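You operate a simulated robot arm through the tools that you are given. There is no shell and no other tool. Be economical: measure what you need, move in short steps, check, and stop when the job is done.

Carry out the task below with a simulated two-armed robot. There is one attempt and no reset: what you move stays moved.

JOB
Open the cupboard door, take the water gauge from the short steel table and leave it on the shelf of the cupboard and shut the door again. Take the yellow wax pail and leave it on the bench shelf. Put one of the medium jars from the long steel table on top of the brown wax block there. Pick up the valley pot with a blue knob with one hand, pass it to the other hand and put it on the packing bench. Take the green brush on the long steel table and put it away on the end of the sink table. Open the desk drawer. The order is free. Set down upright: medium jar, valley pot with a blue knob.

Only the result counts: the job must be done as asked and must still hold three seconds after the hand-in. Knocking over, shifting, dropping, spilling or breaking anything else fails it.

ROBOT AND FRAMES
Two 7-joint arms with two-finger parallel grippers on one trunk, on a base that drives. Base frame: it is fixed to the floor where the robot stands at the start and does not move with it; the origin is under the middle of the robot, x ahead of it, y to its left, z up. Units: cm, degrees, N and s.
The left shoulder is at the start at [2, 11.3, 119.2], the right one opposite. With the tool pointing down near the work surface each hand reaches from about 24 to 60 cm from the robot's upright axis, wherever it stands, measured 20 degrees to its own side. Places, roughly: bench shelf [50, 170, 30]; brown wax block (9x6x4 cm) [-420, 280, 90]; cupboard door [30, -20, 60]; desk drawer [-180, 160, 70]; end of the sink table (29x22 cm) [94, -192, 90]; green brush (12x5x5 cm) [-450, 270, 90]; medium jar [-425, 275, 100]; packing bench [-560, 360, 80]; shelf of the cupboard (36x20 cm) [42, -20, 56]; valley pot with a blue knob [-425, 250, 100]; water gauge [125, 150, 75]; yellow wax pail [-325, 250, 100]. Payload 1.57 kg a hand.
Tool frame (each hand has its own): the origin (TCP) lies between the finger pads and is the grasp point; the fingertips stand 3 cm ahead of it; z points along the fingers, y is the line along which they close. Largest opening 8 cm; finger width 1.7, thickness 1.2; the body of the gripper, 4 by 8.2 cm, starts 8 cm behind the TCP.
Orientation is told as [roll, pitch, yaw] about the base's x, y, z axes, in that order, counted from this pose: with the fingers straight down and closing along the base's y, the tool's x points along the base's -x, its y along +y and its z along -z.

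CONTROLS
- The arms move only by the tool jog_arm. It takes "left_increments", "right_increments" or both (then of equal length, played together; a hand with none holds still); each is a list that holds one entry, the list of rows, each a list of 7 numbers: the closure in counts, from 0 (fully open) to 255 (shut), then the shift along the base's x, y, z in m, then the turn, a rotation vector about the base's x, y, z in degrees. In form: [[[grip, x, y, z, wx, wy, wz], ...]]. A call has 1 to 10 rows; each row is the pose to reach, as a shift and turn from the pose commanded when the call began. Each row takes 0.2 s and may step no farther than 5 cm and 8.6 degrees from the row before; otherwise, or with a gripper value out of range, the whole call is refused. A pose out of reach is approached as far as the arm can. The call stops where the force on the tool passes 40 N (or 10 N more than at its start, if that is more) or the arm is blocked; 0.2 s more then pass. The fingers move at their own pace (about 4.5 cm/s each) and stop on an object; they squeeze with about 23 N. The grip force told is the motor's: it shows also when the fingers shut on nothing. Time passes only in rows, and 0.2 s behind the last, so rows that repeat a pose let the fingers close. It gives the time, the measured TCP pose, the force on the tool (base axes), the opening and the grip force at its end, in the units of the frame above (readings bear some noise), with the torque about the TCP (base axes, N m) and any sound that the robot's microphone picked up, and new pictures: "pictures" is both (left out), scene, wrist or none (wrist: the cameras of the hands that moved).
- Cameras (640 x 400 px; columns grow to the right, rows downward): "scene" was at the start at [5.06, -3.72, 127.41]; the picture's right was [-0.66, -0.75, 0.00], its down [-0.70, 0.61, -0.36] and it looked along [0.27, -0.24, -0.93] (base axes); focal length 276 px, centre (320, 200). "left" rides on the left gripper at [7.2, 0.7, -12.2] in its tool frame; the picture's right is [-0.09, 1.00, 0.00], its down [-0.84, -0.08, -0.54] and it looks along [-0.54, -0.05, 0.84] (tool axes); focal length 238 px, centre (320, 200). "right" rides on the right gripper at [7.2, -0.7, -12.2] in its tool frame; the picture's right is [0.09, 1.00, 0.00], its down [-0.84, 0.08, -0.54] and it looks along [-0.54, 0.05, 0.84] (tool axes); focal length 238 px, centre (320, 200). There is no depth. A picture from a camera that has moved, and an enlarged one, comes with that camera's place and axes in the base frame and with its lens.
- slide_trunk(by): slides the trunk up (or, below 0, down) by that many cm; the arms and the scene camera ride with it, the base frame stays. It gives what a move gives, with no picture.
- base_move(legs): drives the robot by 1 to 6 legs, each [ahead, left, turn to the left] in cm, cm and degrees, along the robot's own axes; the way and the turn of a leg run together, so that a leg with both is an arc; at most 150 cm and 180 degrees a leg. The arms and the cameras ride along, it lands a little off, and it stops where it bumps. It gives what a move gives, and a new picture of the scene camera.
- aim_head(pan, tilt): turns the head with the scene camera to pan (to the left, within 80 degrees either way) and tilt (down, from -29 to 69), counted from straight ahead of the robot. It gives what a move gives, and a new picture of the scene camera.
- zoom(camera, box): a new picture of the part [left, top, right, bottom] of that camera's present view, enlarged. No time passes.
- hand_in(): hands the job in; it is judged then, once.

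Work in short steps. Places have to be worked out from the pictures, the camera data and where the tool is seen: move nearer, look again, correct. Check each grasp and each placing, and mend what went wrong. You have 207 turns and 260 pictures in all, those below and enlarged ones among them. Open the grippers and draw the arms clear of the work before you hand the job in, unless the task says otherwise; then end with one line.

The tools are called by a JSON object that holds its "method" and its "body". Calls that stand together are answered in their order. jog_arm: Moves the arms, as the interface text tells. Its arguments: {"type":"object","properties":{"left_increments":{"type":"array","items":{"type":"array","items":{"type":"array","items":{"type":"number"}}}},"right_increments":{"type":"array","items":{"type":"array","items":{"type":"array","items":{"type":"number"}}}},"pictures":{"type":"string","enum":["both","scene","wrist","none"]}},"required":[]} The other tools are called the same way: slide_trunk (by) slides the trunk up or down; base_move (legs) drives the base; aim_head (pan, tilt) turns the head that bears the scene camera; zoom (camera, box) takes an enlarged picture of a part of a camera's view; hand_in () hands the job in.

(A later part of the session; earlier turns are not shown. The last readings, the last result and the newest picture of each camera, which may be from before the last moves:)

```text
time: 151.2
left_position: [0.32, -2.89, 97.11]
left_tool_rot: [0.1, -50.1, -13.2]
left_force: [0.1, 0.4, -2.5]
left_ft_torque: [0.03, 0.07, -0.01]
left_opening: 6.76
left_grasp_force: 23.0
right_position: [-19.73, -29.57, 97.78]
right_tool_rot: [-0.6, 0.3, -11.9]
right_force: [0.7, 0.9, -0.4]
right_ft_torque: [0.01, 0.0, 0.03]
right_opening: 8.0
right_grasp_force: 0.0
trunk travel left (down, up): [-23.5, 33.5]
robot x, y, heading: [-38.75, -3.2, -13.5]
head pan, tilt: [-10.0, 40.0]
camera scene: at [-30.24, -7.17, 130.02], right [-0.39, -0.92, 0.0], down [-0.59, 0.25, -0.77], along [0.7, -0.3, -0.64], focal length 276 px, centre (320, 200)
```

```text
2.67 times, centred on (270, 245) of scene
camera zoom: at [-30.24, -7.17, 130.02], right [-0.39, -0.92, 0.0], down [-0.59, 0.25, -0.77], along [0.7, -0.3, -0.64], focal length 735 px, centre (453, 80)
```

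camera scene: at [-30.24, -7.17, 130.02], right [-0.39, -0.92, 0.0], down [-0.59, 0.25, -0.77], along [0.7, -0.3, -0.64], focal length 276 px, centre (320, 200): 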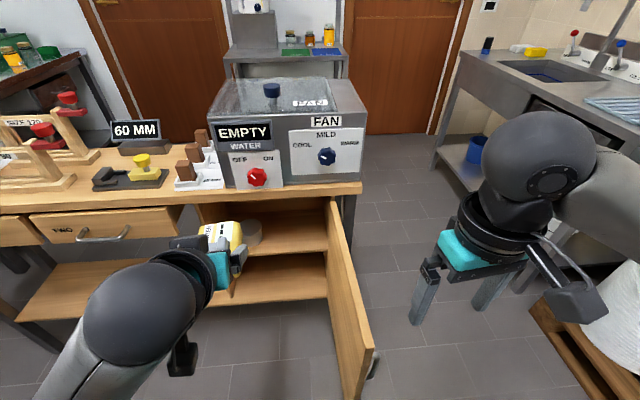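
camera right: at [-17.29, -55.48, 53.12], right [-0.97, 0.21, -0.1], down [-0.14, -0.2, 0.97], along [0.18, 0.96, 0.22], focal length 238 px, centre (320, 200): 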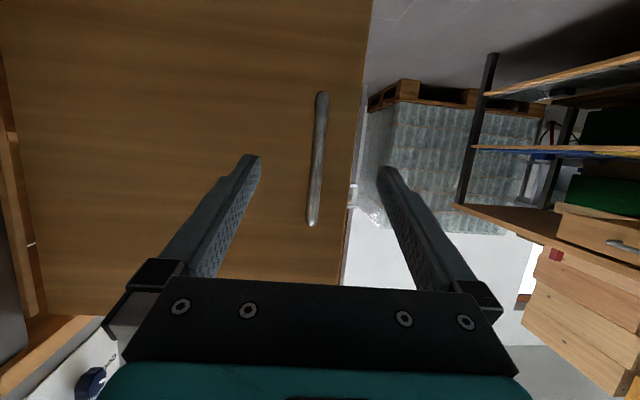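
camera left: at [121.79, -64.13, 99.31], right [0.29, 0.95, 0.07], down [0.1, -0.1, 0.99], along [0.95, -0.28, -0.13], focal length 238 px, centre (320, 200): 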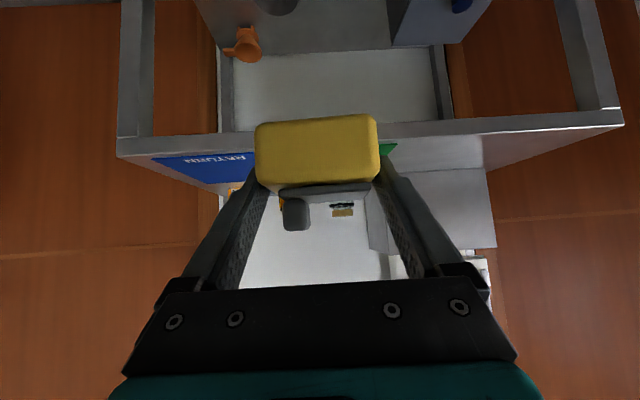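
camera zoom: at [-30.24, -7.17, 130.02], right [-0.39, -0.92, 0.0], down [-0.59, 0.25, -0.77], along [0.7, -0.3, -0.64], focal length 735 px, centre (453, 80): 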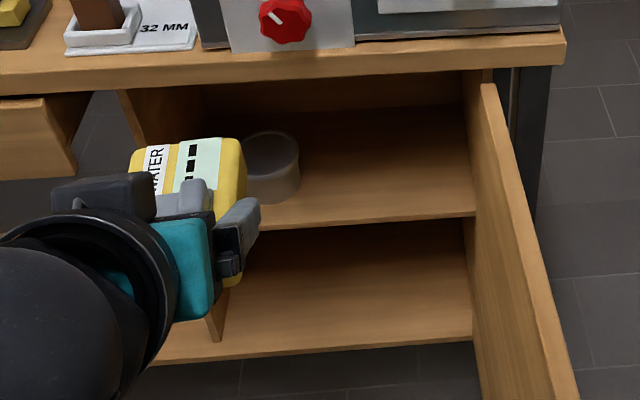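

Interior: shelf front edge runs (25,-34)→(34,-6), opening ~56–79 high, can at left. I'll place the gauge right of the can at about (37,-26). First lift the right hand, lower the trunk, and shift the base.

{"method": "jog_arm", "body": {"right_increments": [[[0, 0.03, -0.008, 0.02, 0, 0, 0], [0, 0.06, -0.015, 0.05, 0, 0, 0], [0, 0.09, -0.022, 0.08, 0, 0, 0], [0, 0.12, -0.028, 0.11, 0, 0, 0], [0, 0.136, -0.033, 0.13, 0, 0, 0]]], "pictures": "none"}}

{"method": "slide_trunk", "body": {"by": -18}}

{"method": "base_move", "body": {"legs": [[14.5, 9, -4.5]]}}

```text
time: 152.4
left_position: [0.2, -2.78, 97.0]
left_tool_rot: [0.2, -50.1, -13.2]
left_force: [-0.7, 0.5, -1.3]
left_ft_torque: [0.0, 0.06, 0.01]
left_opening: 6.76
left_grasp_force: 23.0
right_position: [-6.27, -33.09, 110.65]
right_tool_rot: [-0.7, 0.4, -12.0]
right_force: [0.3, -0.2, -0.3]
right_ft_torque: [-0.03, 0.0, 0.0]
right_opening: 8.02
right_grasp_force: 0.1
trunk travel left (down, up): [-23.5, 33.5]
robot x, y, heading: [-38.94, -3.5, -13.1]
head pan, tilt: [-10.0, 40.0]
```

```text
time: 154.4
left_position: [0.08, -2.97, 79.06]
left_tool_rot: [0.1, -49.9, -13.3]
left_force: [-0.1, 0.2, -2.0]
left_ft_torque: [-0.02, 0.05, 0.01]
left_opening: 6.77
left_grasp_force: 23.3
right_position: [-6.28, -33.08, 92.64]
right_tool_rot: [-0.5, 0.3, -12.1]
right_force: [-0.1, -0.2, -0.1]
right_ft_torque: [-0.03, 0.01, 0.0]
right_opening: 7.99
right_grasp_force: 0.0
trunk travel left (down, up): [-5.5, 51.5]
robot x, y, heading: [-38.97, -3.76, -13.4]
head pan, tilt: [-10.0, 40.0]
```

```text
time: 155.9
left_position: [16.69, -1.16, 78.97]
left_tool_rot: [0.1, -50.0, -17.8]
left_force: [1.0, -0.5, -0.7]
left_ft_torque: [0.03, 0.03, 0.01]
left_opening: 6.76
left_grasp_force: 23.6
right_position: [7.82, -30.81, 92.65]
right_tool_rot: [-0.5, 0.3, -16.6]
right_force: [0.3, 0.0, 0.3]
right_ft_torque: [0.01, 0.02, -0.01]
right_opening: 8.0
right_grasp_force: 0.0
trunk travel left (down, up): [-5.5, 51.5]
robot x, y, heading: [-22.44, 1.51, -17.8]
head pan, tilt: [-10.0, 40.0]
camera scene: at [-14.02, -2.99, 112.02], right [-0.47, -0.88, 0.0], down [-0.57, 0.3, -0.77], along [0.68, -0.36, -0.64], focal length 276 px, centre (320, 200)
```

scene: 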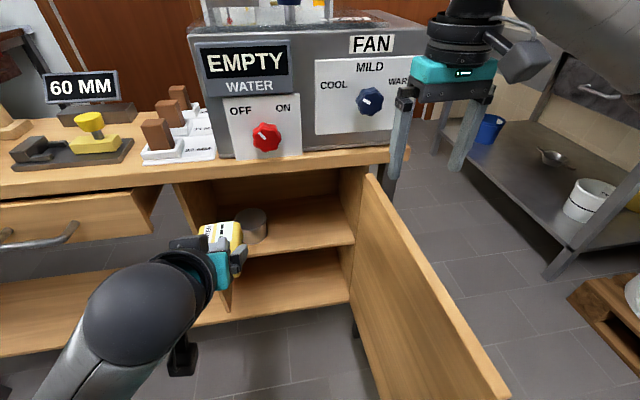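

Geometry confirmed (front right corner ≈(25,-34)). Move the left hand down and across to a pre-insert pose.

{"method": "jog_arm", "body": {"left_increments": [[[255, -0.006, -0.035, -0.03, 0, 0, 0], [255, -0.012, -0.07, -0.06, 0, 0, 0], [255, -0.018, -0.105, -0.09, 0, 0, 0], [255, -0.024, -0.14, -0.12, 0, 0, 0], [255, -0.03, -0.16, -0.15, 0, 0, 0], [255, -0.03, -0.175, -0.165, 0, 0, 0]]], "pictures": "both"}}

```text
time: 157.5
left_position: [15.14, -15.6, 60.92]
left_tool_rot: [7.3, -50.3, -22.8]
left_force: [0.0, -1.1, -2.0]
left_ft_torque: [0.06, 0.06, -0.04]
left_opening: 6.77
left_grasp_force: 23.0
right_position: [7.85, -30.8, 92.77]
right_tool_rot: [-0.6, 0.3, -16.6]
right_force: [0.0, 0.3, -0.1]
right_ft_torque: [-0.01, 0.0, 0.02]
right_opening: 8.01
right_grasp_force: 0.0
trunk travel left (down, up): [-5.5, 51.5]
robot x, y, heading: [-22.62, 1.21, -17.7]
head pan, tilt: [-10.0, 40.0]
stopped in row 6 (left hand): the arm was blocked; the commanded pose is now the measured one
camera scene: at [-14.02, -2.99, 112.02], right [-0.47, -0.88, 0.0], down [-0.57, 0.3, -0.77], along [0.68, -0.36, -0.64], focal length 276 px, centre (320, 200)
camera left: at [1.94, -10.91, 63.11], right [0.35, 0.92, 0.15], down [0.06, -0.18, 0.98], along [0.94, -0.33, -0.12], focal length 238 px, centre (320, 200)
```

scene: 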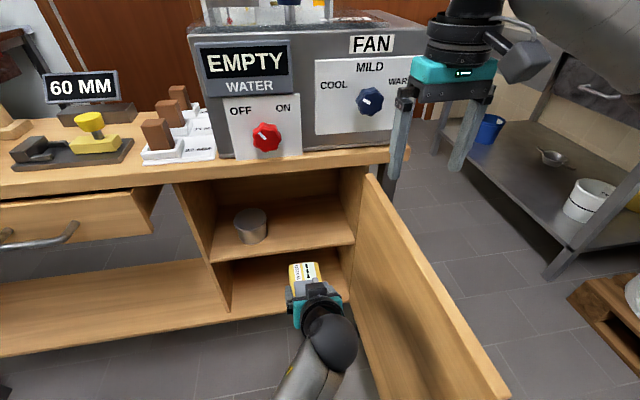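
left: 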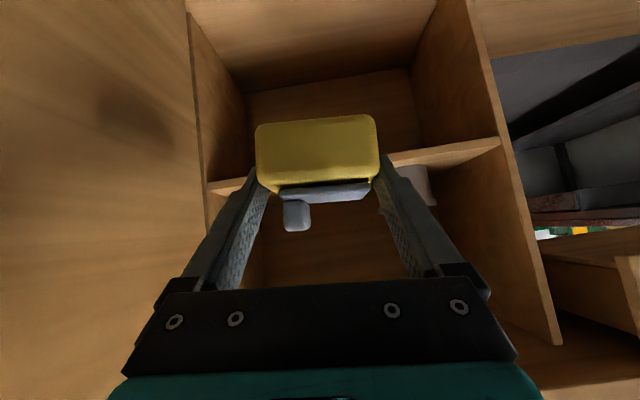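

The arm is crossing too far (blocked, hand slightly rolled). Instead I'll keep this lateral position: raise 2 cm and level the hand, then use the base to advance.

{"method": "jog_arm", "body": {"left_increments": [[[255, 0.005, 0.005, 0.01, -2.2, 0.7, 2], [255, 0.01, 0.01, 0.02, -4.4, 1.4, 4], [255, 0.02, 0.01, 0.025, -4.4, 1.4, 4.5]]], "pictures": "none"}}

{"method": "base_move", "body": {"legs": [[10, -1.5, 0]]}}

{"method": "jog_arm", "body": {"left_increments": [[[255, 0, 0, 0, 0, 0, 0]]], "pictures": "wrist"}}

```text
time: 158.5
left_position: [17.18, -12.43, 61.95]
left_tool_rot: [5.1, -49.8, -17.0]
left_force: [0.0, 1.0, -1.4]
left_ft_torque: [0.03, 0.04, -0.01]
left_opening: 6.77
left_grasp_force: 23.1
right_position: [7.82, -30.85, 92.74]
right_tool_rot: [-0.6, 0.3, -16.6]
right_force: [0.7, 0.0, 0.2]
right_ft_torque: [0.02, 0.0, -0.01]
right_opening: 8.0
right_grasp_force: 0.0
trunk travel left (down, up): [-5.5, 51.5]
robot x, y, heading: [-22.4, 1.01, -17.7]
head pan, tilt: [-10.0, 40.0]
stopped in row 3 (left hand): the arm was blocked; the commanded pose is now the measured one
```

```text
time: 159.7
left_position: [26.14, -16.94, 61.93]
left_tool_rot: [5.2, -49.9, -17.0]
left_force: [0.0, 0.7, -1.6]
left_ft_torque: [0.06, 0.04, -0.02]
left_opening: 6.75
left_grasp_force: 22.6
right_position: [16.65, -35.41, 92.72]
right_tool_rot: [-0.7, 0.2, -16.6]
right_force: [1.2, 0.2, 0.8]
right_ft_torque: [-0.01, 0.01, 0.0]
right_opening: 7.98
right_grasp_force: 0.1
trunk travel left (down, up): [-5.5, 51.5]
robot x, y, heading: [-13.78, -3.03, -18.0]
head pan, tilt: [-10.0, 40.0]
camera scene: at [-5.15, -7.45, 112.02], right [-0.47, -0.88, 0.0], down [-0.57, 0.3, -0.77], along [0.68, -0.36, -0.64], focal length 276 px, centre (320, 200)
```

scene: 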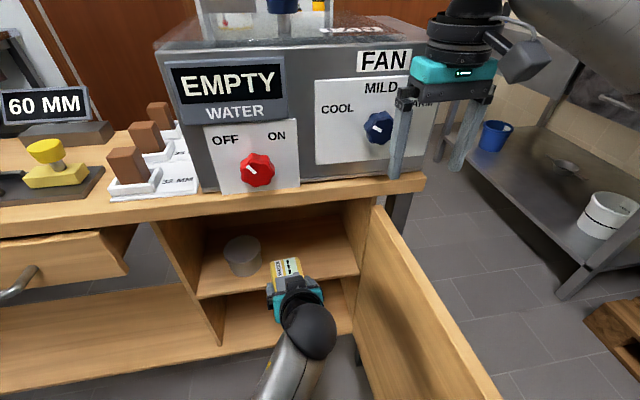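

```text
time: 160.1
left_position: [26.19, -16.97, 61.85]
left_tool_rot: [5.2, -49.9, -17.1]
left_force: [-0.5, -0.5, -0.8]
left_ft_torque: [0.0, 0.04, -0.01]
left_opening: 6.78
left_grasp_force: 22.8
right_position: [16.61, -35.25, 92.66]
right_tool_rot: [-0.7, 0.3, -16.7]
right_force: [-1.1, -0.4, 0.7]
right_ft_torque: [0.01, 0.01, -0.01]
right_opening: 8.0
right_grasp_force: 0.0
trunk travel left (down, up): [-5.5, 51.5]
robot x, y, heading: [-13.63, -3.25, -17.7]
head pan, tilt: [-10.0, 40.0]
camera left: at [12.7, -13.26, 64.17], right [0.28, 0.95, 0.13], down [0.09, -0.16, 0.98], along [0.96, -0.27, -0.13], focal length 238 px, centre (320, 200)
```

left: 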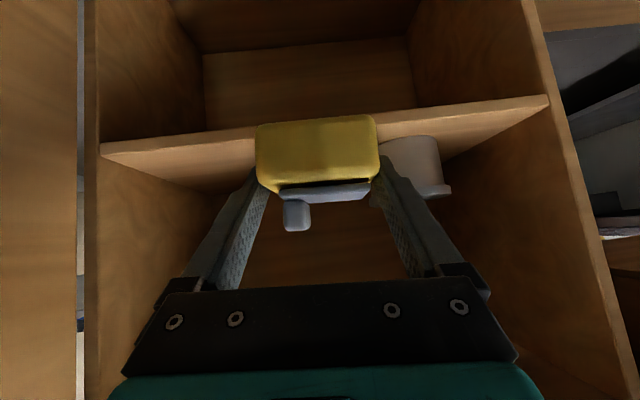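

Gauge sits about 3 cm above shelf level just in front. Push straight in 12 cm.

{"method": "jog_arm", "body": {"left_increments": [[[255, 0.037, -0.012, 0, 0, 0, 0], [255, 0.075, -0.024, 0, 0, 0, 0], [255, 0.113, -0.037, 0, 0, 0, 0]]], "pictures": "both"}}

```text
time: 161.1
left_position: [39.49, -14.49, 59.43]
left_tool_rot: [15.6, -49.3, -23.0]
left_force: [-6.3, -1.5, 6.3]
left_ft_torque: [-0.39, 0.18, -0.27]
left_opening: 6.78
left_grasp_force: 23.2
right_position: [16.52, -35.35, 92.68]
right_tool_rot: [-0.6, 0.1, -16.6]
right_force: [0.6, 0.6, 0.3]
right_ft_torque: [-0.01, 0.04, -0.02]
right_opening: 8.02
right_grasp_force: 0.0
trunk travel left (down, up): [-5.5, 51.5]
robot x, y, heading: [-13.4, -2.8, -17.8]
head pan, tilt: [-10.0, 40.0]
stopped in row 3 (left hand): the arm was blocked; the commanded pose is now the measured one
camera scene: at [-5.22, -7.47, 112.02], right [-0.47, -0.88, 0.0], down [-0.57, 0.3, -0.77], along [0.68, -0.36, -0.64], focal length 276 px, centre (320, 200)
camera left: at [25.89, -11.58, 61.69], right [0.24, 0.94, 0.24], down [0.07, -0.27, 0.96], along [0.97, -0.22, -0.13], focal length 238 px, centre (320, 200)
```

scene: 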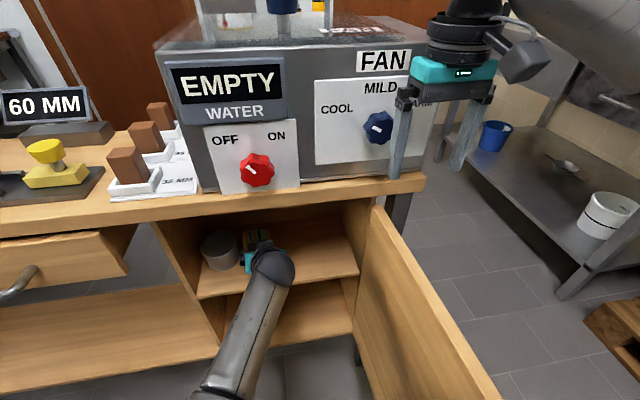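
left: 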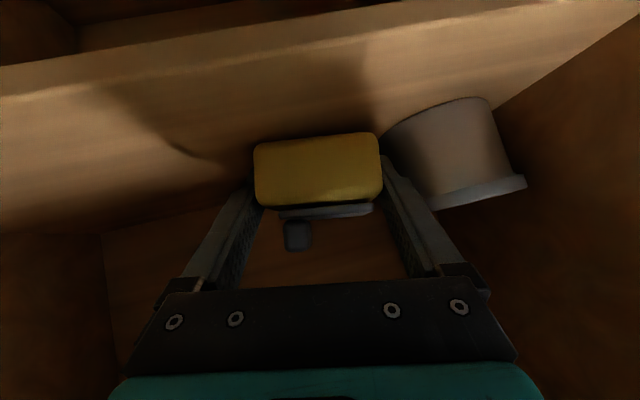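

The arm veered left at its limit and nudged the can a few cm; I must mend that. First ease the wrist: lift 1 cm, turn the hand clockwise, and shift right in small steps.

{"method": "jog_arm", "body": {"left_increments": [[[255, -0.003, -0.01, 0.01, 0, 0, -5], [255, -0.006, -0.02, 0.015, -2, 0.7, -10], [255, -0.012, -0.035, 0.015, -4, 1.3, -15], [255, -0.018, -0.05, 0.015, -7, 2.2, -20]]], "pictures": "both"}}

```text
time: 162.1
left_position: [37.71, -19.64, 60.98]
left_tool_rot: [4.1, -50.5, -34.3]
left_force: [0.2, -0.8, -2.8]
left_ft_torque: [0.0, 0.03, 0.06]
left_opening: 6.77
left_grasp_force: 22.9
right_position: [16.68, -35.24, 92.78]
right_tool_rot: [-0.6, 0.4, -16.6]
right_force: [-0.3, 0.6, -0.1]
right_ft_torque: [-0.02, 0.04, -0.02]
right_opening: 7.98
right_grasp_force: 0.1
trunk travel left (down, up): [-5.5, 51.5]
robot x, y, heading: [-13.72, -2.97, -17.8]
head pan, tilt: [-10.0, 40.0]
camera scene: at [-5.11, -7.46, 112.02], right [-0.47, -0.88, 0.0], down [-0.57, 0.3, -0.77], along [0.68, -0.36, -0.64], focal length 276 px, centre (320, 200)
camera left: at [26.08, -11.88, 63.09], right [0.56, 0.82, 0.12], down [0.03, -0.16, 0.99], along [0.83, -0.55, -0.12], focal length 238 px, centre (320, 200)
```

scene: 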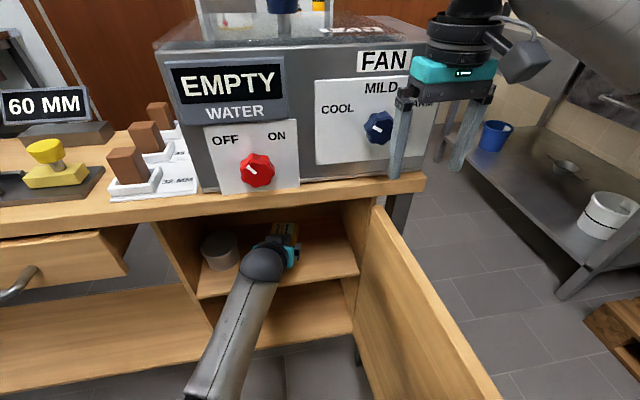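
left: 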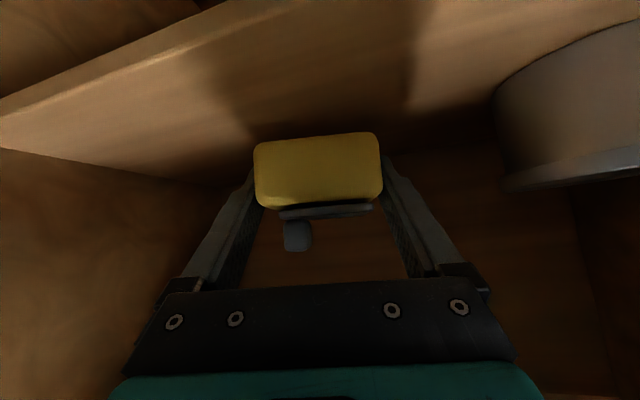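

That works well with the hand turned clockwise. Move 5.5 cm further right and lower toward the shelf.

{"method": "jog_arm", "body": {"left_increments": [[[255, -0.006, -0.018, 0, 0, 0, -1], [255, -0.012, -0.036, 0, -1, 0.3, -2], [255, -0.017, -0.053, 0, -2, 0.6, -3], [255, -0.017, -0.053, -0.01, -2, 0.6, -3], [255, -0.017, -0.053, -0.018, -2, 0.6, -3], [255, -0.017, -0.053, -0.024, -2, 0.6, -3]]], "pictures": "both"}}

```text
time: 163.2
left_position: [37.15, -22.39, 58.96]
left_tool_rot: [4.7, -51.4, -37.1]
left_force: [3.4, -3.5, 10.9]
left_ft_torque: [-0.29, 0.31, 0.14]
left_opening: 6.79
left_grasp_force: 22.9
right_position: [16.48, -35.4, 92.76]
right_tool_rot: [-0.6, 0.3, -16.8]
right_force: [0.1, -0.3, -1.0]
right_ft_torque: [-0.05, -0.01, 0.03]
right_opening: 8.01
right_grasp_force: 0.0
trunk travel left (down, up): [-5.5, 51.5]
robot x, y, heading: [-13.47, -3.02, -18.0]
head pan, tilt: [-10.0, 40.0]
stopped in row 5 (left hand): the force on the tool passed its limit at 47 N (the readings are from after the stop); the commanded pose is now the measured one
camera scene: at [-5.18, -7.44, 112.02], right [-0.47, -0.88, 0.0], down [-0.57, 0.3, -0.77], along [0.68, -0.36, -0.64], focal length 276 px, centre (320, 200)
camera left: at [25.7, -14.25, 60.82], right [0.59, 0.8, 0.12], down [0.01, -0.16, 0.99], along [0.81, -0.58, -0.1], focal length 238 px, centre (320, 200)
```

scene: 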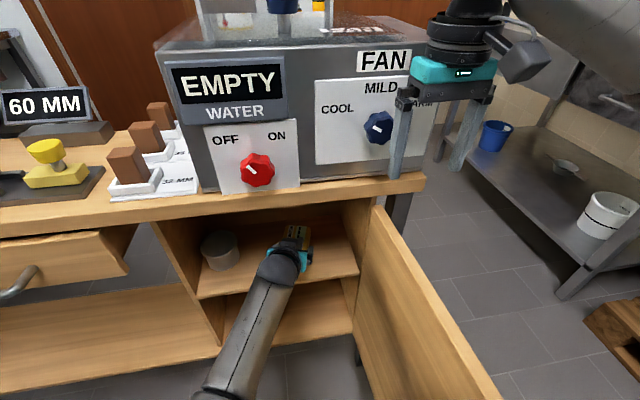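
left: 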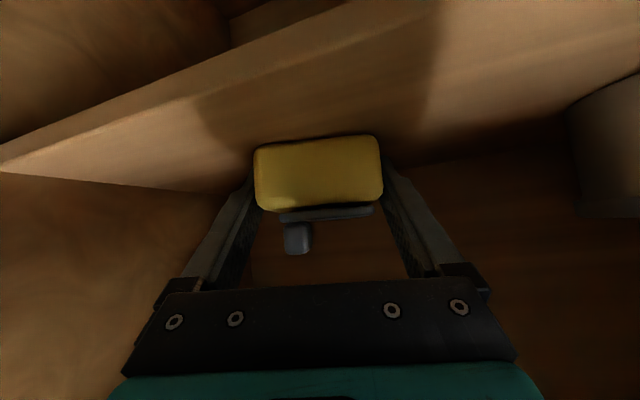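

The gauge rests on the shelf (contact felt). Release and draw back along the tool.

{"method": "jog_arm", "body": {"left_increments": [[[150, 0, 0, 0, 0, 0, 0], [0, 0, 0, 0, 0, 0, 0], [0, 0, 0, 0.0, 0, 0, 0], [0, -0.02, 0.013, 0.012, 0, 0, 0], [0, -0.045, 0.03, 0.025, 0, 0, 0], [0, -0.08, 0.05, 0.03, 0, 0, 0]]], "pictures": "both"}}

```text
time: 164.6
left_position: [28.53, -17.9, 61.74]
left_tool_rot: [4.2, -50.9, -36.8]
left_force: [0.6, 0.2, 0.3]
left_ft_torque: [0.0, -0.02, -0.03]
left_opening: 8.01
left_grasp_force: 0.1
right_position: [16.62, -35.31, 92.67]
right_tool_rot: [-0.6, 0.2, -16.7]
right_force: [0.0, 0.2, -0.3]
right_ft_torque: [-0.01, 0.03, 0.01]
right_opening: 7.99
right_grasp_force: 0.0
trunk travel left (down, up): [-5.5, 51.5]
robot x, y, heading: [-13.33, -3.07, -17.9]
head pan, tilt: [-10.0, 40.0]
camera scene: at [-5.14, -7.45, 112.02], right [-0.47, -0.88, 0.0], down [-0.57, 0.3, -0.77], along [0.68, -0.36, -0.64], focal length 276 px, centre (320, 200)
camera left: at [17.3, -9.64, 63.85], right [0.6, 0.79, 0.12], down [0.02, -0.16, 0.99], along [0.8, -0.59, -0.11], focal length 238 px, centre (320, 200)
```

scene: 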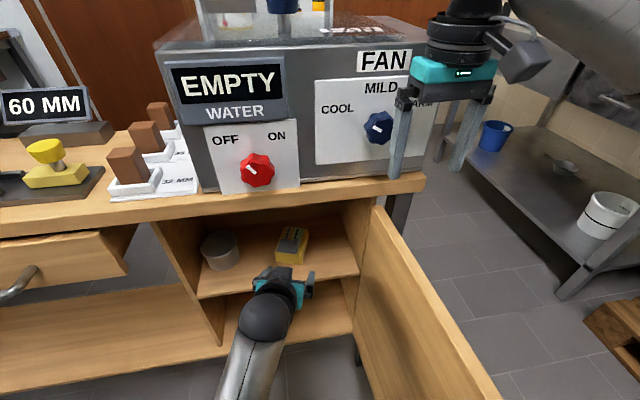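
left: 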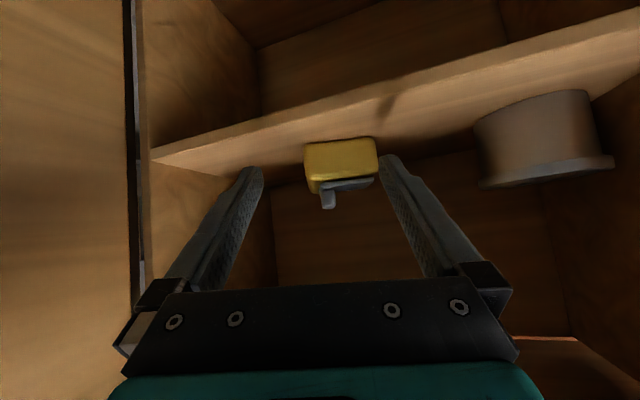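

The gauge is down flat. Now measure the can, which I must bring back to its former place (was at px (243,256)).

{"method": "zoom", "body": {"camera": "scene", "box": [180, 200, 340, 300]}}

{"method": "zoom", "body": {"camera": "left", "box": [280, 60, 640, 285]}}

```text
4.00 times, centred on (260, 250) of scene
camera zoom: at [-5.14, -7.45, 112.02], right [-0.47, -0.88, 0.0], down [-0.57, 0.3, -0.77], along [0.68, -0.36, -0.64], focal length 1103 px, centre (560, 0)
```

zoom: 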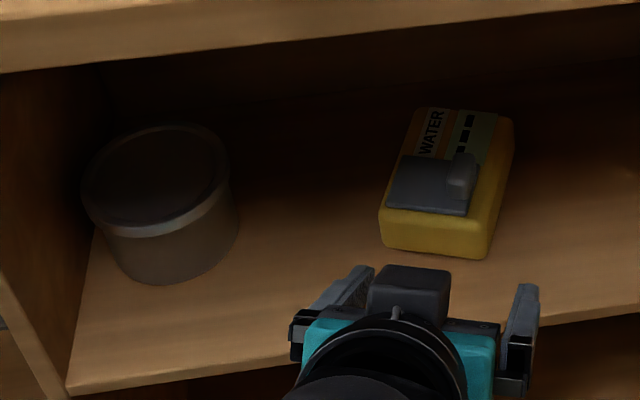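

```text
1.78 times, centred on (460, 172) of left
camera zoom: at [17.3, -9.64, 63.85], right [0.6, 0.79, 0.12], down [0.02, -0.16, 0.99], along [0.8, -0.59, -0.11], focal length 424 px, centre (71, 249)
```

zoom: 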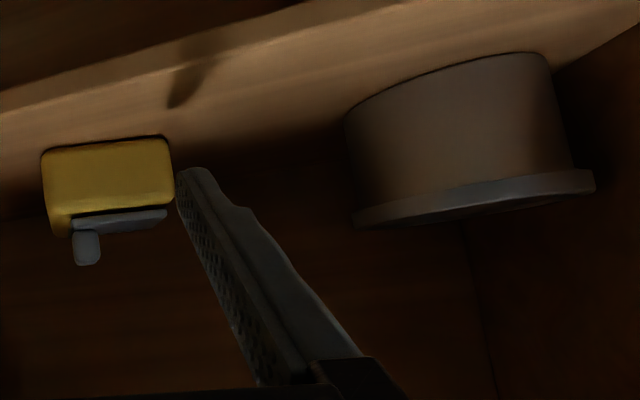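

The tin is ~8 cm wide, too wide to grip, so I'll drag it back by pressing the closed fingertips on its lid. First close the fingers, rise and take station above the lid.

{"method": "jog_arm", "body": {"left_increments": [[[255, 0, 0.025, 0.02, 0, 0, 4], [255, 0, 0.055, 0.04, 0, 0, 8], [255, 0, 0.09, 0.055, -2, 0.6, 13], [255, 0.04, 0.11, 0.055, -3, 1, 17], [255, 0.08, 0.115, 0.055, -3, 1, 17], [255, 0.115, 0.118, 0.055, -3, 1, 17], [255, 0.15, 0.12, 0.05, -3, 1, 17]]], "pictures": "both"}}

```text
time: 166.2
left_position: [43.9, -5.47, 66.83]
left_tool_rot: [-0.5, -51.4, -15.9]
left_force: [-0.1, -0.9, -0.4]
left_ft_torque: [0.02, 0.02, -0.03]
left_opening: 0.0
left_grasp_force: 21.2
right_position: [16.6, -35.31, 92.68]
right_tool_rot: [-0.6, 0.2, -16.7]
right_force: [1.0, -0.4, -0.3]
right_ft_torque: [-0.02, -0.03, -0.01]
right_opening: 7.98
right_grasp_force: 0.0
trunk travel left (down, up): [-5.5, 51.5]
robot x, y, heading: [-13.49, -3.25, -18.0]
head pan, tilt: [-10.0, 40.0]
camera scene: at [-5.14, -7.45, 112.02], right [-0.47, -0.88, 0.0], down [-0.57, 0.3, -0.77], along [0.68, -0.36, -0.64], focal length 276 px, centre (320, 200)
camera left: at [30.64, -0.85, 68.7], right [0.34, 0.94, 0.07], down [0.07, -0.1, 0.99], along [0.94, -0.33, -0.1], focal length 238 px, centre (320, 200)
```

scene: 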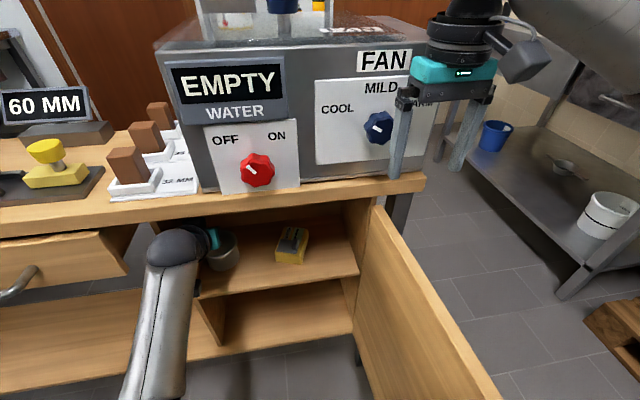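
left: 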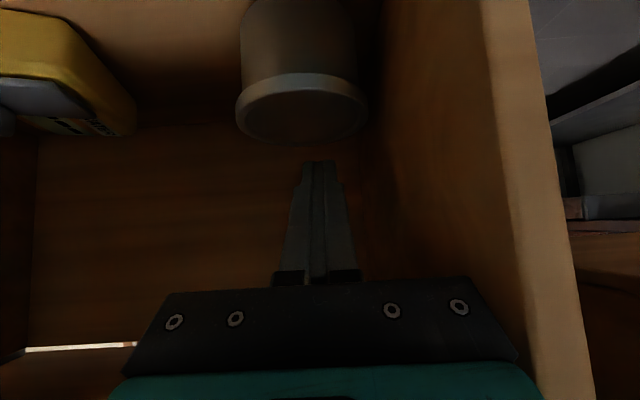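

Fingertips are just above the lid, slightly beyond its centre. Press down until contact.

{"method": "jog_arm", "body": {"left_increments": [[[255, 0, 0, -0.02, 0, 0, 0], [255, 0, 0, -0.03, 0, 0, 0], [255, 0, 0, -0.035, 0, 0, 0], [255, 0, 0, -0.039, 0, 0, 0], [255, 0, 0, -0.042, 0, 0, 0]]], "pictures": "none"}}

```text
time: 167.0
left_position: [44.6, -5.63, 64.6]
left_tool_rot: [-0.7, -53.6, -15.9]
left_force: [2.9, -0.3, 5.2]
left_ft_torque: [0.14, 0.47, 0.05]
left_opening: 0.0
left_grasp_force: 21.4
right_position: [16.64, -35.3, 92.71]
right_tool_rot: [-0.6, 0.2, -16.7]
right_force: [0.5, -0.6, -0.2]
right_ft_torque: [-0.02, 0.01, -0.01]
right_opening: 8.0
right_grasp_force: 0.1
trunk travel left (down, up): [-5.5, 51.5]
robot x, y, heading: [-13.5, -3.3, -18.0]
head pan, tilt: [-10.0, 40.0]
stopped in row 4 (left hand): the force on the tool passed its limit at 43 N (the readings are from after the stop); the commanded pose is now the measured one
```

Contact with ~5 N. Press a little harder and drag the tin by (-4.6,-4.5).

{"method": "jog_arm", "body": {"left_increments": [[[255, 0, 0, -0.006, 0, 0, 0], [255, -0.008, -0.008, -0.006, 0, 0, 0], [255, -0.016, -0.016, -0.006, 0, 0, 0], [255, -0.024, -0.024, -0.006, 0, 0, 0], [255, -0.032, -0.032, -0.006, 0, 0, 0], [255, -0.04, -0.039, -0.006, 0, 0, 0], [255, -0.046, -0.045, -0.006, 0, 0, 0]]], "pictures": "scene"}}

```text
time: 168.6
left_position: [40.37, -9.79, 64.61]
left_tool_rot: [0.0, -54.3, -16.3]
left_force: [5.7, -2.2, 16.9]
left_ft_torque: [-0.17, -0.47, 0.02]
left_opening: 0.02
left_grasp_force: 21.6
right_position: [16.64, -35.22, 92.78]
right_tool_rot: [-0.5, 0.2, -16.8]
right_force: [-1.0, 0.5, 0.1]
right_ft_torque: [0.0, 0.02, -0.01]
right_opening: 8.01
right_grasp_force: 0.1
trunk travel left (down, up): [-5.5, 51.5]
robot x, y, heading: [-13.57, -3.32, -18.2]
head pan, tilt: [-10.0, 40.0]
camera scene: at [-5.26, -7.45, 112.03], right [-0.47, -0.88, 0.0], down [-0.57, 0.3, -0.77], along [0.68, -0.36, -0.64], focal length 276 px, centre (320, 200)
```

scene: 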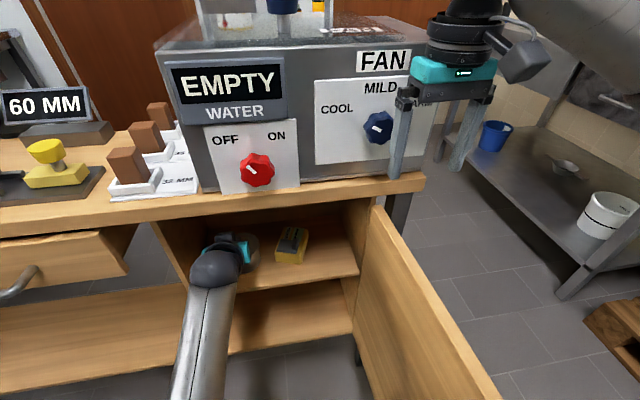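

The tin followed. Lift off and draw back, then check its position.

{"method": "jog_arm", "body": {"left_increments": [[[255, 0, 0, 0.02, 0, 0, 0], [255, -0.01, 0.005, 0.045, 0, 0, 0], [255, -0.05, 0.02, 0.05, 0, 0, 0], [255, -0.09, 0.04, 0.05, 0, 0, 0], [255, -0.13, 0.06, 0.05, 0, 0, 0]]], "pictures": "scene"}}

```text
time: 169.8
left_position: [26.85, -4.13, 68.74]
left_tool_rot: [-0.7, -53.2, -15.9]
left_force: [-0.2, 0.1, -0.3]
left_ft_torque: [0.0, -0.04, -0.05]
left_opening: 0.01
left_grasp_force: 21.6
right_position: [16.61, -35.21, 92.68]
right_tool_rot: [-0.6, 0.4, -16.6]
right_force: [0.4, -0.1, 0.4]
right_ft_torque: [-0.01, 0.02, 0.04]
right_opening: 8.01
right_grasp_force: 0.1
trunk travel left (down, up): [-5.5, 51.5]
robot x, y, heading: [-13.92, -3.11, -18.0]
head pan, tilt: [-10.0, 40.0]
camera scene: at [-5.16, -7.43, 112.02], right [-0.47, -0.88, 0.0], down [-0.57, 0.3, -0.77], along [0.68, -0.36, -0.64], focal length 276 px, centre (320, 200)
```

scene: 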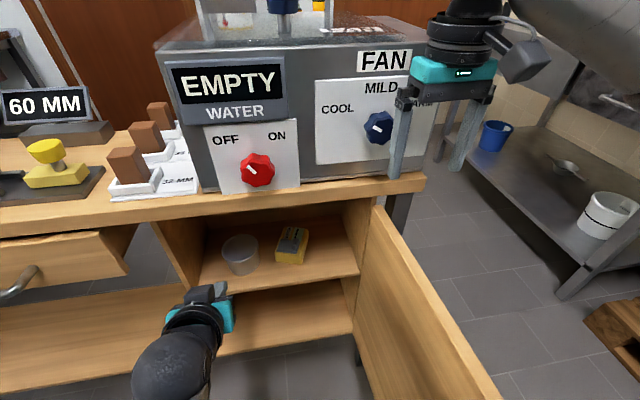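

The tin is back within ~1 cm of its old place. Now to shut the door: lift the left hand clear, back the base out of the door's sweep.

{"method": "jog_arm", "body": {"left_increments": [[[255, -0.02, 0.03, 0.02, 0, 0, 0], [255, -0.05, 0.06, 0.04, 0, 0, 0], [255, -0.06, 0.09, 0.08, 0, 0, 0], [255, -0.06, 0.12, 0.12, 0, 0, 0], [255, -0.06, 0.15, 0.15, 0, 0, 0]]], "pictures": "none"}}

{"method": "base_move", "body": {"legs": [[-20, 8, 8]]}}

{"method": "aim_head", "body": {"pan": -30, "tilt": 50}}

```text
refused: row 3 steps farther than a row can; nothing moved
```

```text
time: 171.5
left_position: [9.5, 14.04, 68.69]
left_tool_rot: [-0.7, -53.3, -7.9]
left_force: [-0.3, -0.5, -0.4]
left_ft_torque: [0.0, -0.01, 0.0]
left_opening: 0.0
left_grasp_force: 21.4
right_position: [3.67, -18.34, 92.64]
right_tool_rot: [-0.6, 0.4, -8.8]
right_force: [-0.4, -0.5, 0.2]
right_ft_torque: [0.04, 0.0, -0.02]
right_opening: 7.99
right_grasp_force: 0.1
trunk travel left (down, up): [-5.5, 51.5]
robot x, y, heading: [-30.77, 9.63, -10.1]
head pan, tilt: [-10.0, 40.0]
camera scene: at [-21.72, 6.26, 112.02], right [-0.34, -0.94, 0.0], down [-0.6, 0.22, -0.77], along [0.72, -0.26, -0.64], focal length 276 px, centre (320, 200)
```

scene: 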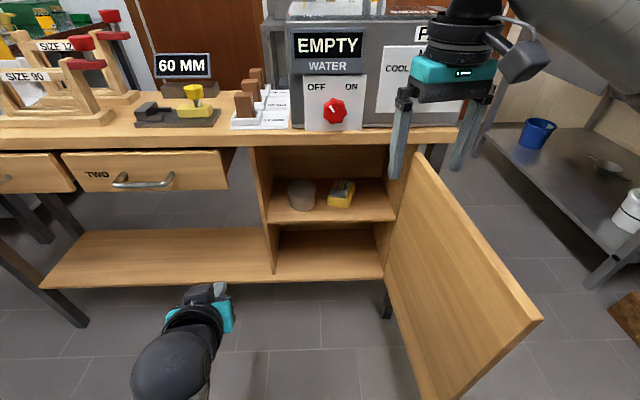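

```text
time: 172.3
left_position: [9.68, 13.99, 68.65]
left_tool_rot: [-0.5, -53.2, -7.9]
left_force: [0.5, -0.6, 0.4]
left_ft_torque: [-0.01, 0.01, 0.0]
left_opening: 0.0
left_grasp_force: 20.9
right_position: [3.77, -18.3, 92.68]
right_tool_rot: [-0.5, 0.3, -8.8]
right_force: [0.2, 0.6, 0.4]
right_ft_torque: [0.02, 0.01, -0.03]
right_opening: 7.99
right_grasp_force: 0.1
trunk travel left (down, up): [-5.5, 51.5]
robot x, y, heading: [-31.03, 9.18, -9.8]
head pan, tilt: [-30.0, 50.0]
camera scene: at [-23.8, 4.22, 110.61], right [-0.64, -0.77, 0.0], down [-0.59, 0.49, -0.64], along [0.49, -0.41, -0.77], focal length 276 px, centre (320, 200)
```

scene: 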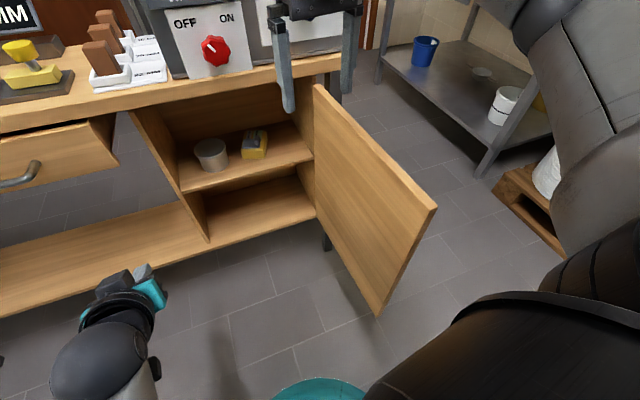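

Door tip ≈(-14.5,-28), top z≈75. Swing the right hand (closed) over to the outer side of the door, lifting the left clear too.

{"method": "jog_arm", "body": {"left_increments": [[[255, 0, 0.01, 0.025, 0, 0, 0], [255, 0, 0.02, 0.05, 0, 0, 0], [255, 0, 0.03, 0.075, 0, 0, 0], [255, 0, 0.04, 0.1, 0, 0, 0], [255, 0, 0.05, 0.125, 0, 0, 0], [255, 0, 0.06, 0.15, 0, 0, 0], [255, 0, 0.06, 0.15, 0, 0, 0]]], "right_increments": [[[255, -0.018, -0.033, 0, 0, 0, 0], [255, -0.036, -0.066, 0, 0, 0, 0], [255, -0.054, -0.1, 0, 0, 0, 0], [255, -0.072, -0.133, 0, 0, 0, 0], [255, -0.09, -0.167, 0, 0, 0, 0], [255, -0.11, -0.2, 0, 0, 0, 0], [255, -0.128, -0.23, 0, 0, 0, 0]]], "pictures": "scene"}}

```text
time: 173.9
left_position: [13.11, 19.43, 83.12]
left_tool_rot: [-0.6, -53.1, -8.0]
left_force: [-1.1, 0.7, -0.1]
left_ft_torque: [0.01, 0.03, 0.0]
left_opening: 0.0
left_grasp_force: 21.3
left hand out of reach, approached as far as the arm can: row 4, 5, 6, 7
right_position: [-9.01, -41.35, 92.69]
right_tool_rot: [-0.6, 0.2, -8.7]
right_force: [-0.7, 0.9, -0.1]
right_ft_torque: [-0.03, 0.0, 0.0]
right_opening: 0.0
right_grasp_force: 21.0
trunk travel left (down, up): [-5.5, 51.5]
robot x, y, heading: [-30.32, 9.37, -10.0]
head pan, tilt: [-30.0, 50.0]
camera scene: at [-23.81, 4.22, 110.6], right [-0.64, -0.77, 0.0], down [-0.59, 0.49, -0.64], along [0.49, -0.41, -0.77], focal length 276 px, centre (320, 200)
```

scene: 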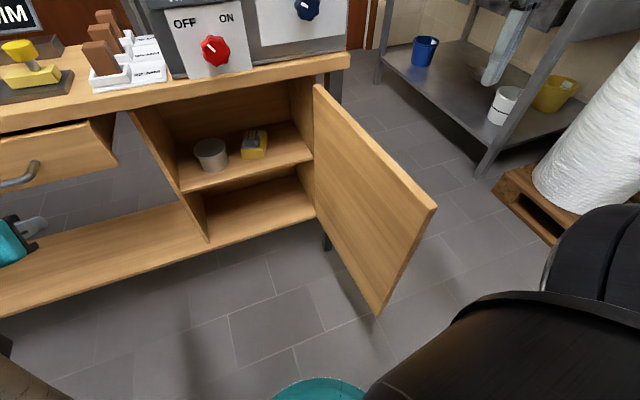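

Now lower the closed right hand outside the door and move up to the door's outer face.

{"method": "jog_arm", "body": {"right_increments": [[[255, 0.025, 0, -0.04, 0, 0, 0], [255, 0.05, 0, -0.08, 0, 0, 0], [255, 0.075, 0, -0.12, 0, 0, 0], [255, 0.09, 0, -0.16, 0, 0, 0], [255, 0.09, 0, -0.2, 0, 0, 0], [255, 0.09, 0, -0.225, 0, 0, 0], [255, 0.09, 0.04, -0.225, 0, 0, 0], [255, 0.09, 0.08, -0.225, 0, 0, 0]]], "pictures": "scene"}}

```text
time: 175.7
left_position: [13.07, 19.45, 83.16]
left_tool_rot: [-0.5, -53.2, -7.8]
left_force: [0.6, -0.7, -0.5]
left_ft_torque: [0.02, 0.0, 0.0]
left_opening: 0.0
left_grasp_force: 21.1
right_position: [-0.04, -33.48, 70.33]
right_tool_rot: [-0.7, 0.2, -9.0]
right_force: [0.2, 1.0, 0.1]
right_ft_torque: [0.04, -0.01, 0.05]
right_opening: 0.01
right_grasp_force: 21.3
trunk travel left (down, up): [-5.5, 51.5]
robot x, y, heading: [-30.66, 9.47, -10.2]
head pan, tilt: [-30.0, 50.0]
camera scene: at [-23.81, 4.22, 110.6], right [-0.64, -0.77, 0.0], down [-0.59, 0.49, -0.64], along [0.49, -0.41, -0.77], focal length 276 px, centre (320, 200)
```

scene: 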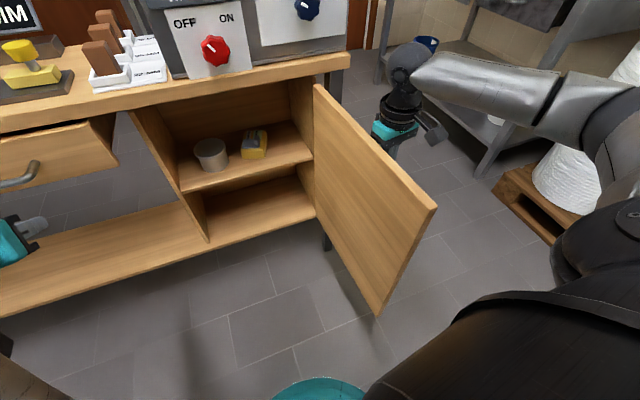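

Hand is behind the door. Push it along its arc.

{"method": "jog_arm", "body": {"right_increments": [[[255, 0.005, 0.04, 0, 0, 0, 0], [255, 0.02, 0.08, 0, 0, 0, 0], [255, 0.045, 0.12, 0, 0, 0, 0], [255, 0.075, 0.155, 0, 0, 0, 0], [255, 0.11, 0.185, 0, 0, 0, 0], [255, 0.15, 0.212, 0, 0, 0, 0], [255, 0.19, 0.232, 0, 0, 0, 0], [255, 0.23, 0.245, 0, 0, 0, 0]]], "pictures": "scene"}}

```text
time: 177.5
left_position: [13.07, 19.51, 83.12]
left_tool_rot: [-0.6, -53.2, -7.8]
left_force: [-0.3, -0.8, -0.2]
left_ft_torque: [0.02, -0.01, 0.04]
left_opening: 0.01
left_grasp_force: 21.7
right_position: [22.95, -8.81, 70.05]
right_tool_rot: [-0.6, 0.2, -8.6]
right_force: [1.1, -0.5, 0.0]
right_ft_torque: [0.05, 0.01, 0.0]
right_opening: 0.03
right_grasp_force: 21.6
trunk travel left (down, up): [-5.5, 51.5]
robot x, y, heading: [-30.92, 9.39, -9.9]
head pan, tilt: [-30.0, 50.0]
camera scene: at [-23.8, 4.22, 110.6], right [-0.64, -0.77, 0.0], down [-0.59, 0.49, -0.64], along [0.49, -0.41, -0.77], focal length 276 px, centre (320, 200)
```

scene: 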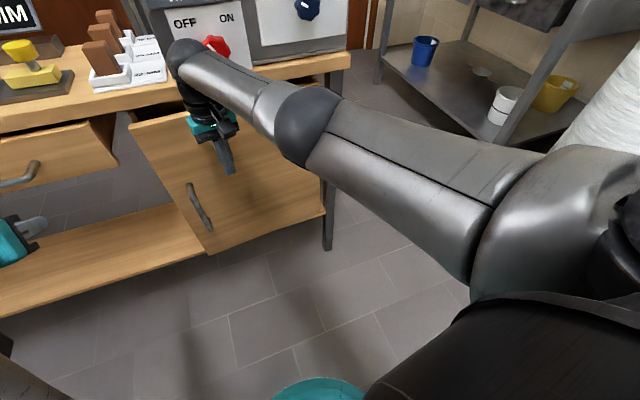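

Nearly closed. Zoom to see what gap remains.

{"method": "zoom", "body": {"camera": "scene", "box": [100, 80, 360, 270]}}

```text
2.11 times, centred on (230, 175) of scene
camera zoom: at [-23.8, 4.22, 110.6], right [-0.64, -0.77, 0.0], down [-0.59, 0.49, -0.64], along [0.49, -0.41, -0.77], focal length 580 px, centre (510, 253)
```

zoom: 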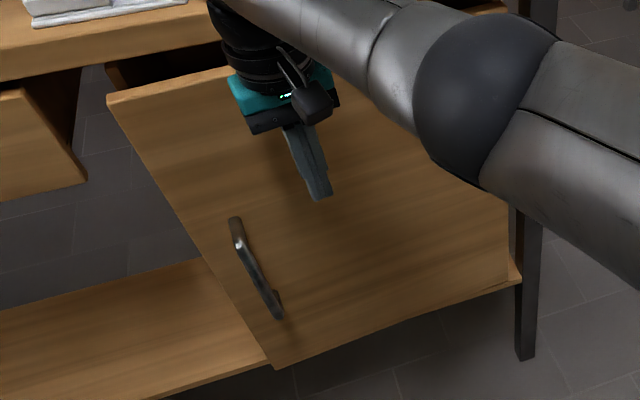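

A few cm still open. Back off slightly, pitch the hand forward 45° so the wrist clears the bench edge, then push home.

{"method": "jog_arm", "body": {"right_increments": [[[255, -0.02, 0, 0, -1.2, -7.5, 0], [255, -0.04, 0, -0.005, -2.3, -15, 0], [255, -0.04, 0, -0.01, -3.5, -22.3, 0], [255, -0.04, 0, -0.015, -4.7, -29.7, 0], [255, -0.04, 0, -0.02, -5.8, -37, 0], [255, -0.04, 0, -0.02, -7, -44.5, 0], [255, 0, 0.0, -0.02, -7, -44.5, 0], [255, 0.03, 0.0, -0.02, -7, -44.5, 0], [255, 0.05, 0, -0.02, -7, -44.5, 0], [255, 0.07, 0, -0.02, -7, -44.5, 0]]], "pictures": "scene"}}

```text
time: 179.7
left_position: [13.0, 19.44, 83.21]
left_tool_rot: [-0.6, -53.2, -8.0]
left_force: [-0.7, 0.4, -0.2]
left_ft_torque: [-0.03, 0.02, 0.02]
left_opening: 0.0
left_grasp_force: 20.6
right_position: [28.82, -8.81, 68.09]
right_tool_rot: [-0.8, -44.3, -8.9]
right_force: [-12.7, 1.4, 6.1]
right_ft_torque: [-0.05, 0.01, -0.14]
right_opening: 0.02
right_grasp_force: 21.7
trunk travel left (down, up): [-5.5, 51.5]
robot x, y, heading: [-30.44, 9.26, -9.9]
head pan, tilt: [-30.0, 50.0]
stopped in row 10 (right hand): the force on the tool passed its limit at 56 N (the readings are from after the stop); the commanded pose is now the measured one
camera scene: at [-24.03, 4.24, 110.63], right [-0.64, -0.77, 0.0], down [-0.59, 0.49, -0.64], along [0.49, -0.41, -0.77], focal length 276 px, centre (320, 200)
```

scene: 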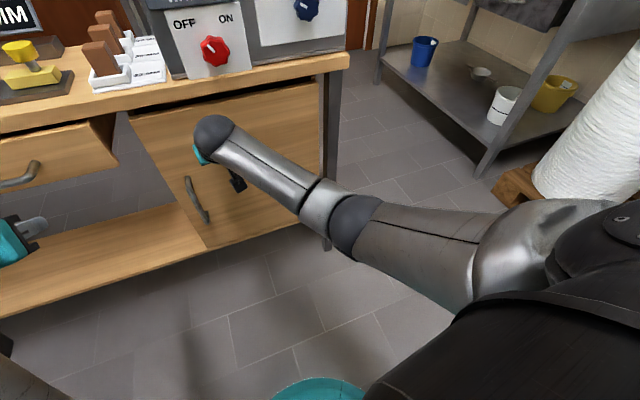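

Firm stop at 56 N: apparently shut. Retract and inspect.

{"method": "jog_arm", "body": {"right_increments": [[[255, -0.04, -0.01, 0, 0, 0, 0], [255, -0.08, -0.02, 0, 0, 0, 0], [255, -0.12, -0.04, 0.02, 0, 0, 0], [255, -0.15, -0.07, 0.04, 0, 0, 0]]], "pictures": "none"}}

{"method": "zoom", "body": {"camera": "scene", "box": [100, 60, 360, 270]}}

```text
time: 180.7
left_position: [13.18, 19.41, 83.08]
left_tool_rot: [-0.6, -53.1, -8.0]
left_force: [0.3, 0.3, -0.2]
left_ft_torque: [0.01, 0.0, 0.03]
left_opening: 0.02
left_grasp_force: 21.1
right_position: [14.15, -16.23, 72.39]
right_tool_rot: [-0.8, -44.1, -8.8]
right_force: [0.2, -0.4, -0.4]
right_ft_torque: [-0.01, 0.01, -0.01]
right_opening: 0.0
right_grasp_force: 21.4
trunk travel left (down, up): [-5.5, 51.5]
robot x, y, heading: [-30.64, 9.41, -10.4]
head pan, tilt: [-30.0, 50.0]
```

```text
1.90 times, centred on (230, 165) of scene
camera zoom: at [-23.82, 4.22, 110.6], right [-0.64, -0.77, 0.0], down [-0.59, 0.49, -0.64], along [0.49, -0.41, -0.77], focal length 525 px, centre (491, 267)
```

zoom: 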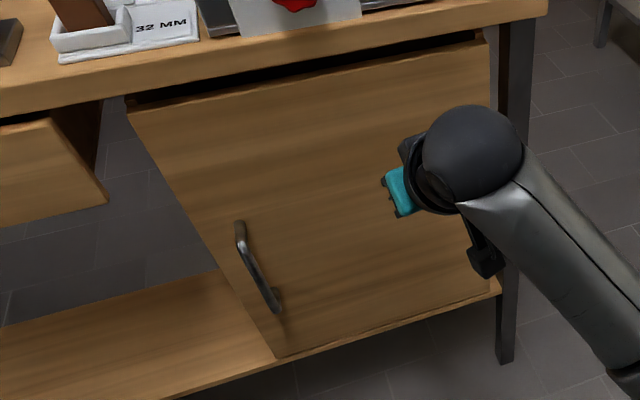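

Door is shut (its top edge parallels the bench edge). Next the far side of the room: move clear, turn around to face the corridor.

{"method": "base_move", "body": {"legs": [[0, -66, 0], [0, 0, 172]]}}

{"method": "slide_trunk", "body": {"by": 22}}

{"method": "aim_head", "body": {"pan": -15, "tilt": 15}}

```text
time: 191.3
left_position: [-85.84, -60.29, 83.1]
left_tool_rot: [-0.6, -53.1, 165.0]
left_force: [0.3, 0.4, 0.7]
left_ft_torque: [-0.01, -0.01, 0.02]
left_opening: 0.0
left_grasp_force: 21.6
right_position: [-82.49, -24.63, 72.39]
right_tool_rot: [-1.0, -44.1, 164.1]
right_force: [-0.3, -0.1, -0.8]
right_ft_torque: [0.03, -0.04, -0.05]
right_opening: 0.0
right_grasp_force: 21.1
trunk travel left (down, up): [-5.5, 51.5]
robot x, y, heading: [-41.32, -55.62, 162.9]
head pan, tilt: [-30.0, 50.0]
camera scene: at [-47.64, -49.73, 110.6], right [0.73, 0.68, 0.0], down [0.52, -0.56, -0.64], along [-0.44, 0.47, -0.77], focal length 276 px, centre (320, 200)
```

scene: 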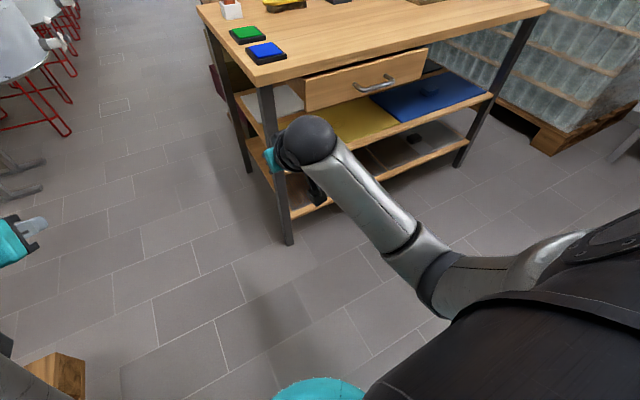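

```text
time: 193.7
left_position: [-85.91, -60.16, 105.08]
left_tool_rot: [-0.6, -53.0, 165.0]
left_force: [0.1, 0.2, -0.6]
left_ft_torque: [0.0, -0.02, -0.01]
left_opening: 0.0
left_grasp_force: 21.4
right_position: [-82.64, -24.85, 94.26]
right_tool_rot: [-0.9, -44.1, 164.1]
right_force: [0.3, 0.1, 0.3]
right_ft_torque: [-0.01, 0.02, -0.01]
right_opening: 0.0
right_grasp_force: 21.1
trunk travel left (down, up): [-27.5, 29.5]
robot x, y, heading: [-41.46, -55.35, 162.6]
head pan, tilt: [-30.0, 50.0]
```

```text
time: 194.7
left_position: [-85.75, -60.19, 105.08]
left_tool_rot: [-0.6, -53.1, 165.0]
left_force: [0.2, -0.1, -0.1]
left_ft_torque: [0.01, 0.02, 0.0]
left_opening: 0.0
left_grasp_force: 21.6
right_position: [-82.46, -24.69, 94.34]
right_tool_rot: [-0.9, -44.2, 164.0]
right_force: [-0.1, -0.4, 0.2]
right_ft_torque: [-0.02, -0.06, 0.0]
right_opening: 0.0
right_grasp_force: 21.5
trunk travel left (down, up): [-27.5, 29.5]
robot x, y, heading: [-41.0, -55.52, 163.1]
head pan, tilt: [-15.0, 15.0]
camera scene: at [-50.31, -50.41, 137.97], right [0.53, 0.85, 0.0], down [0.22, -0.14, -0.97], along [-0.82, 0.51, -0.26], focal length 276 px, centre (320, 200)
```

scene: 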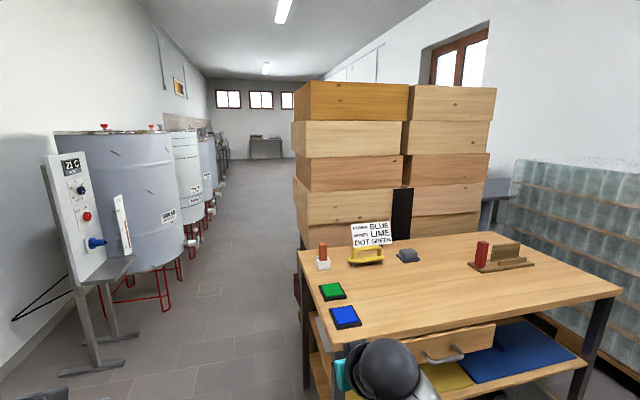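

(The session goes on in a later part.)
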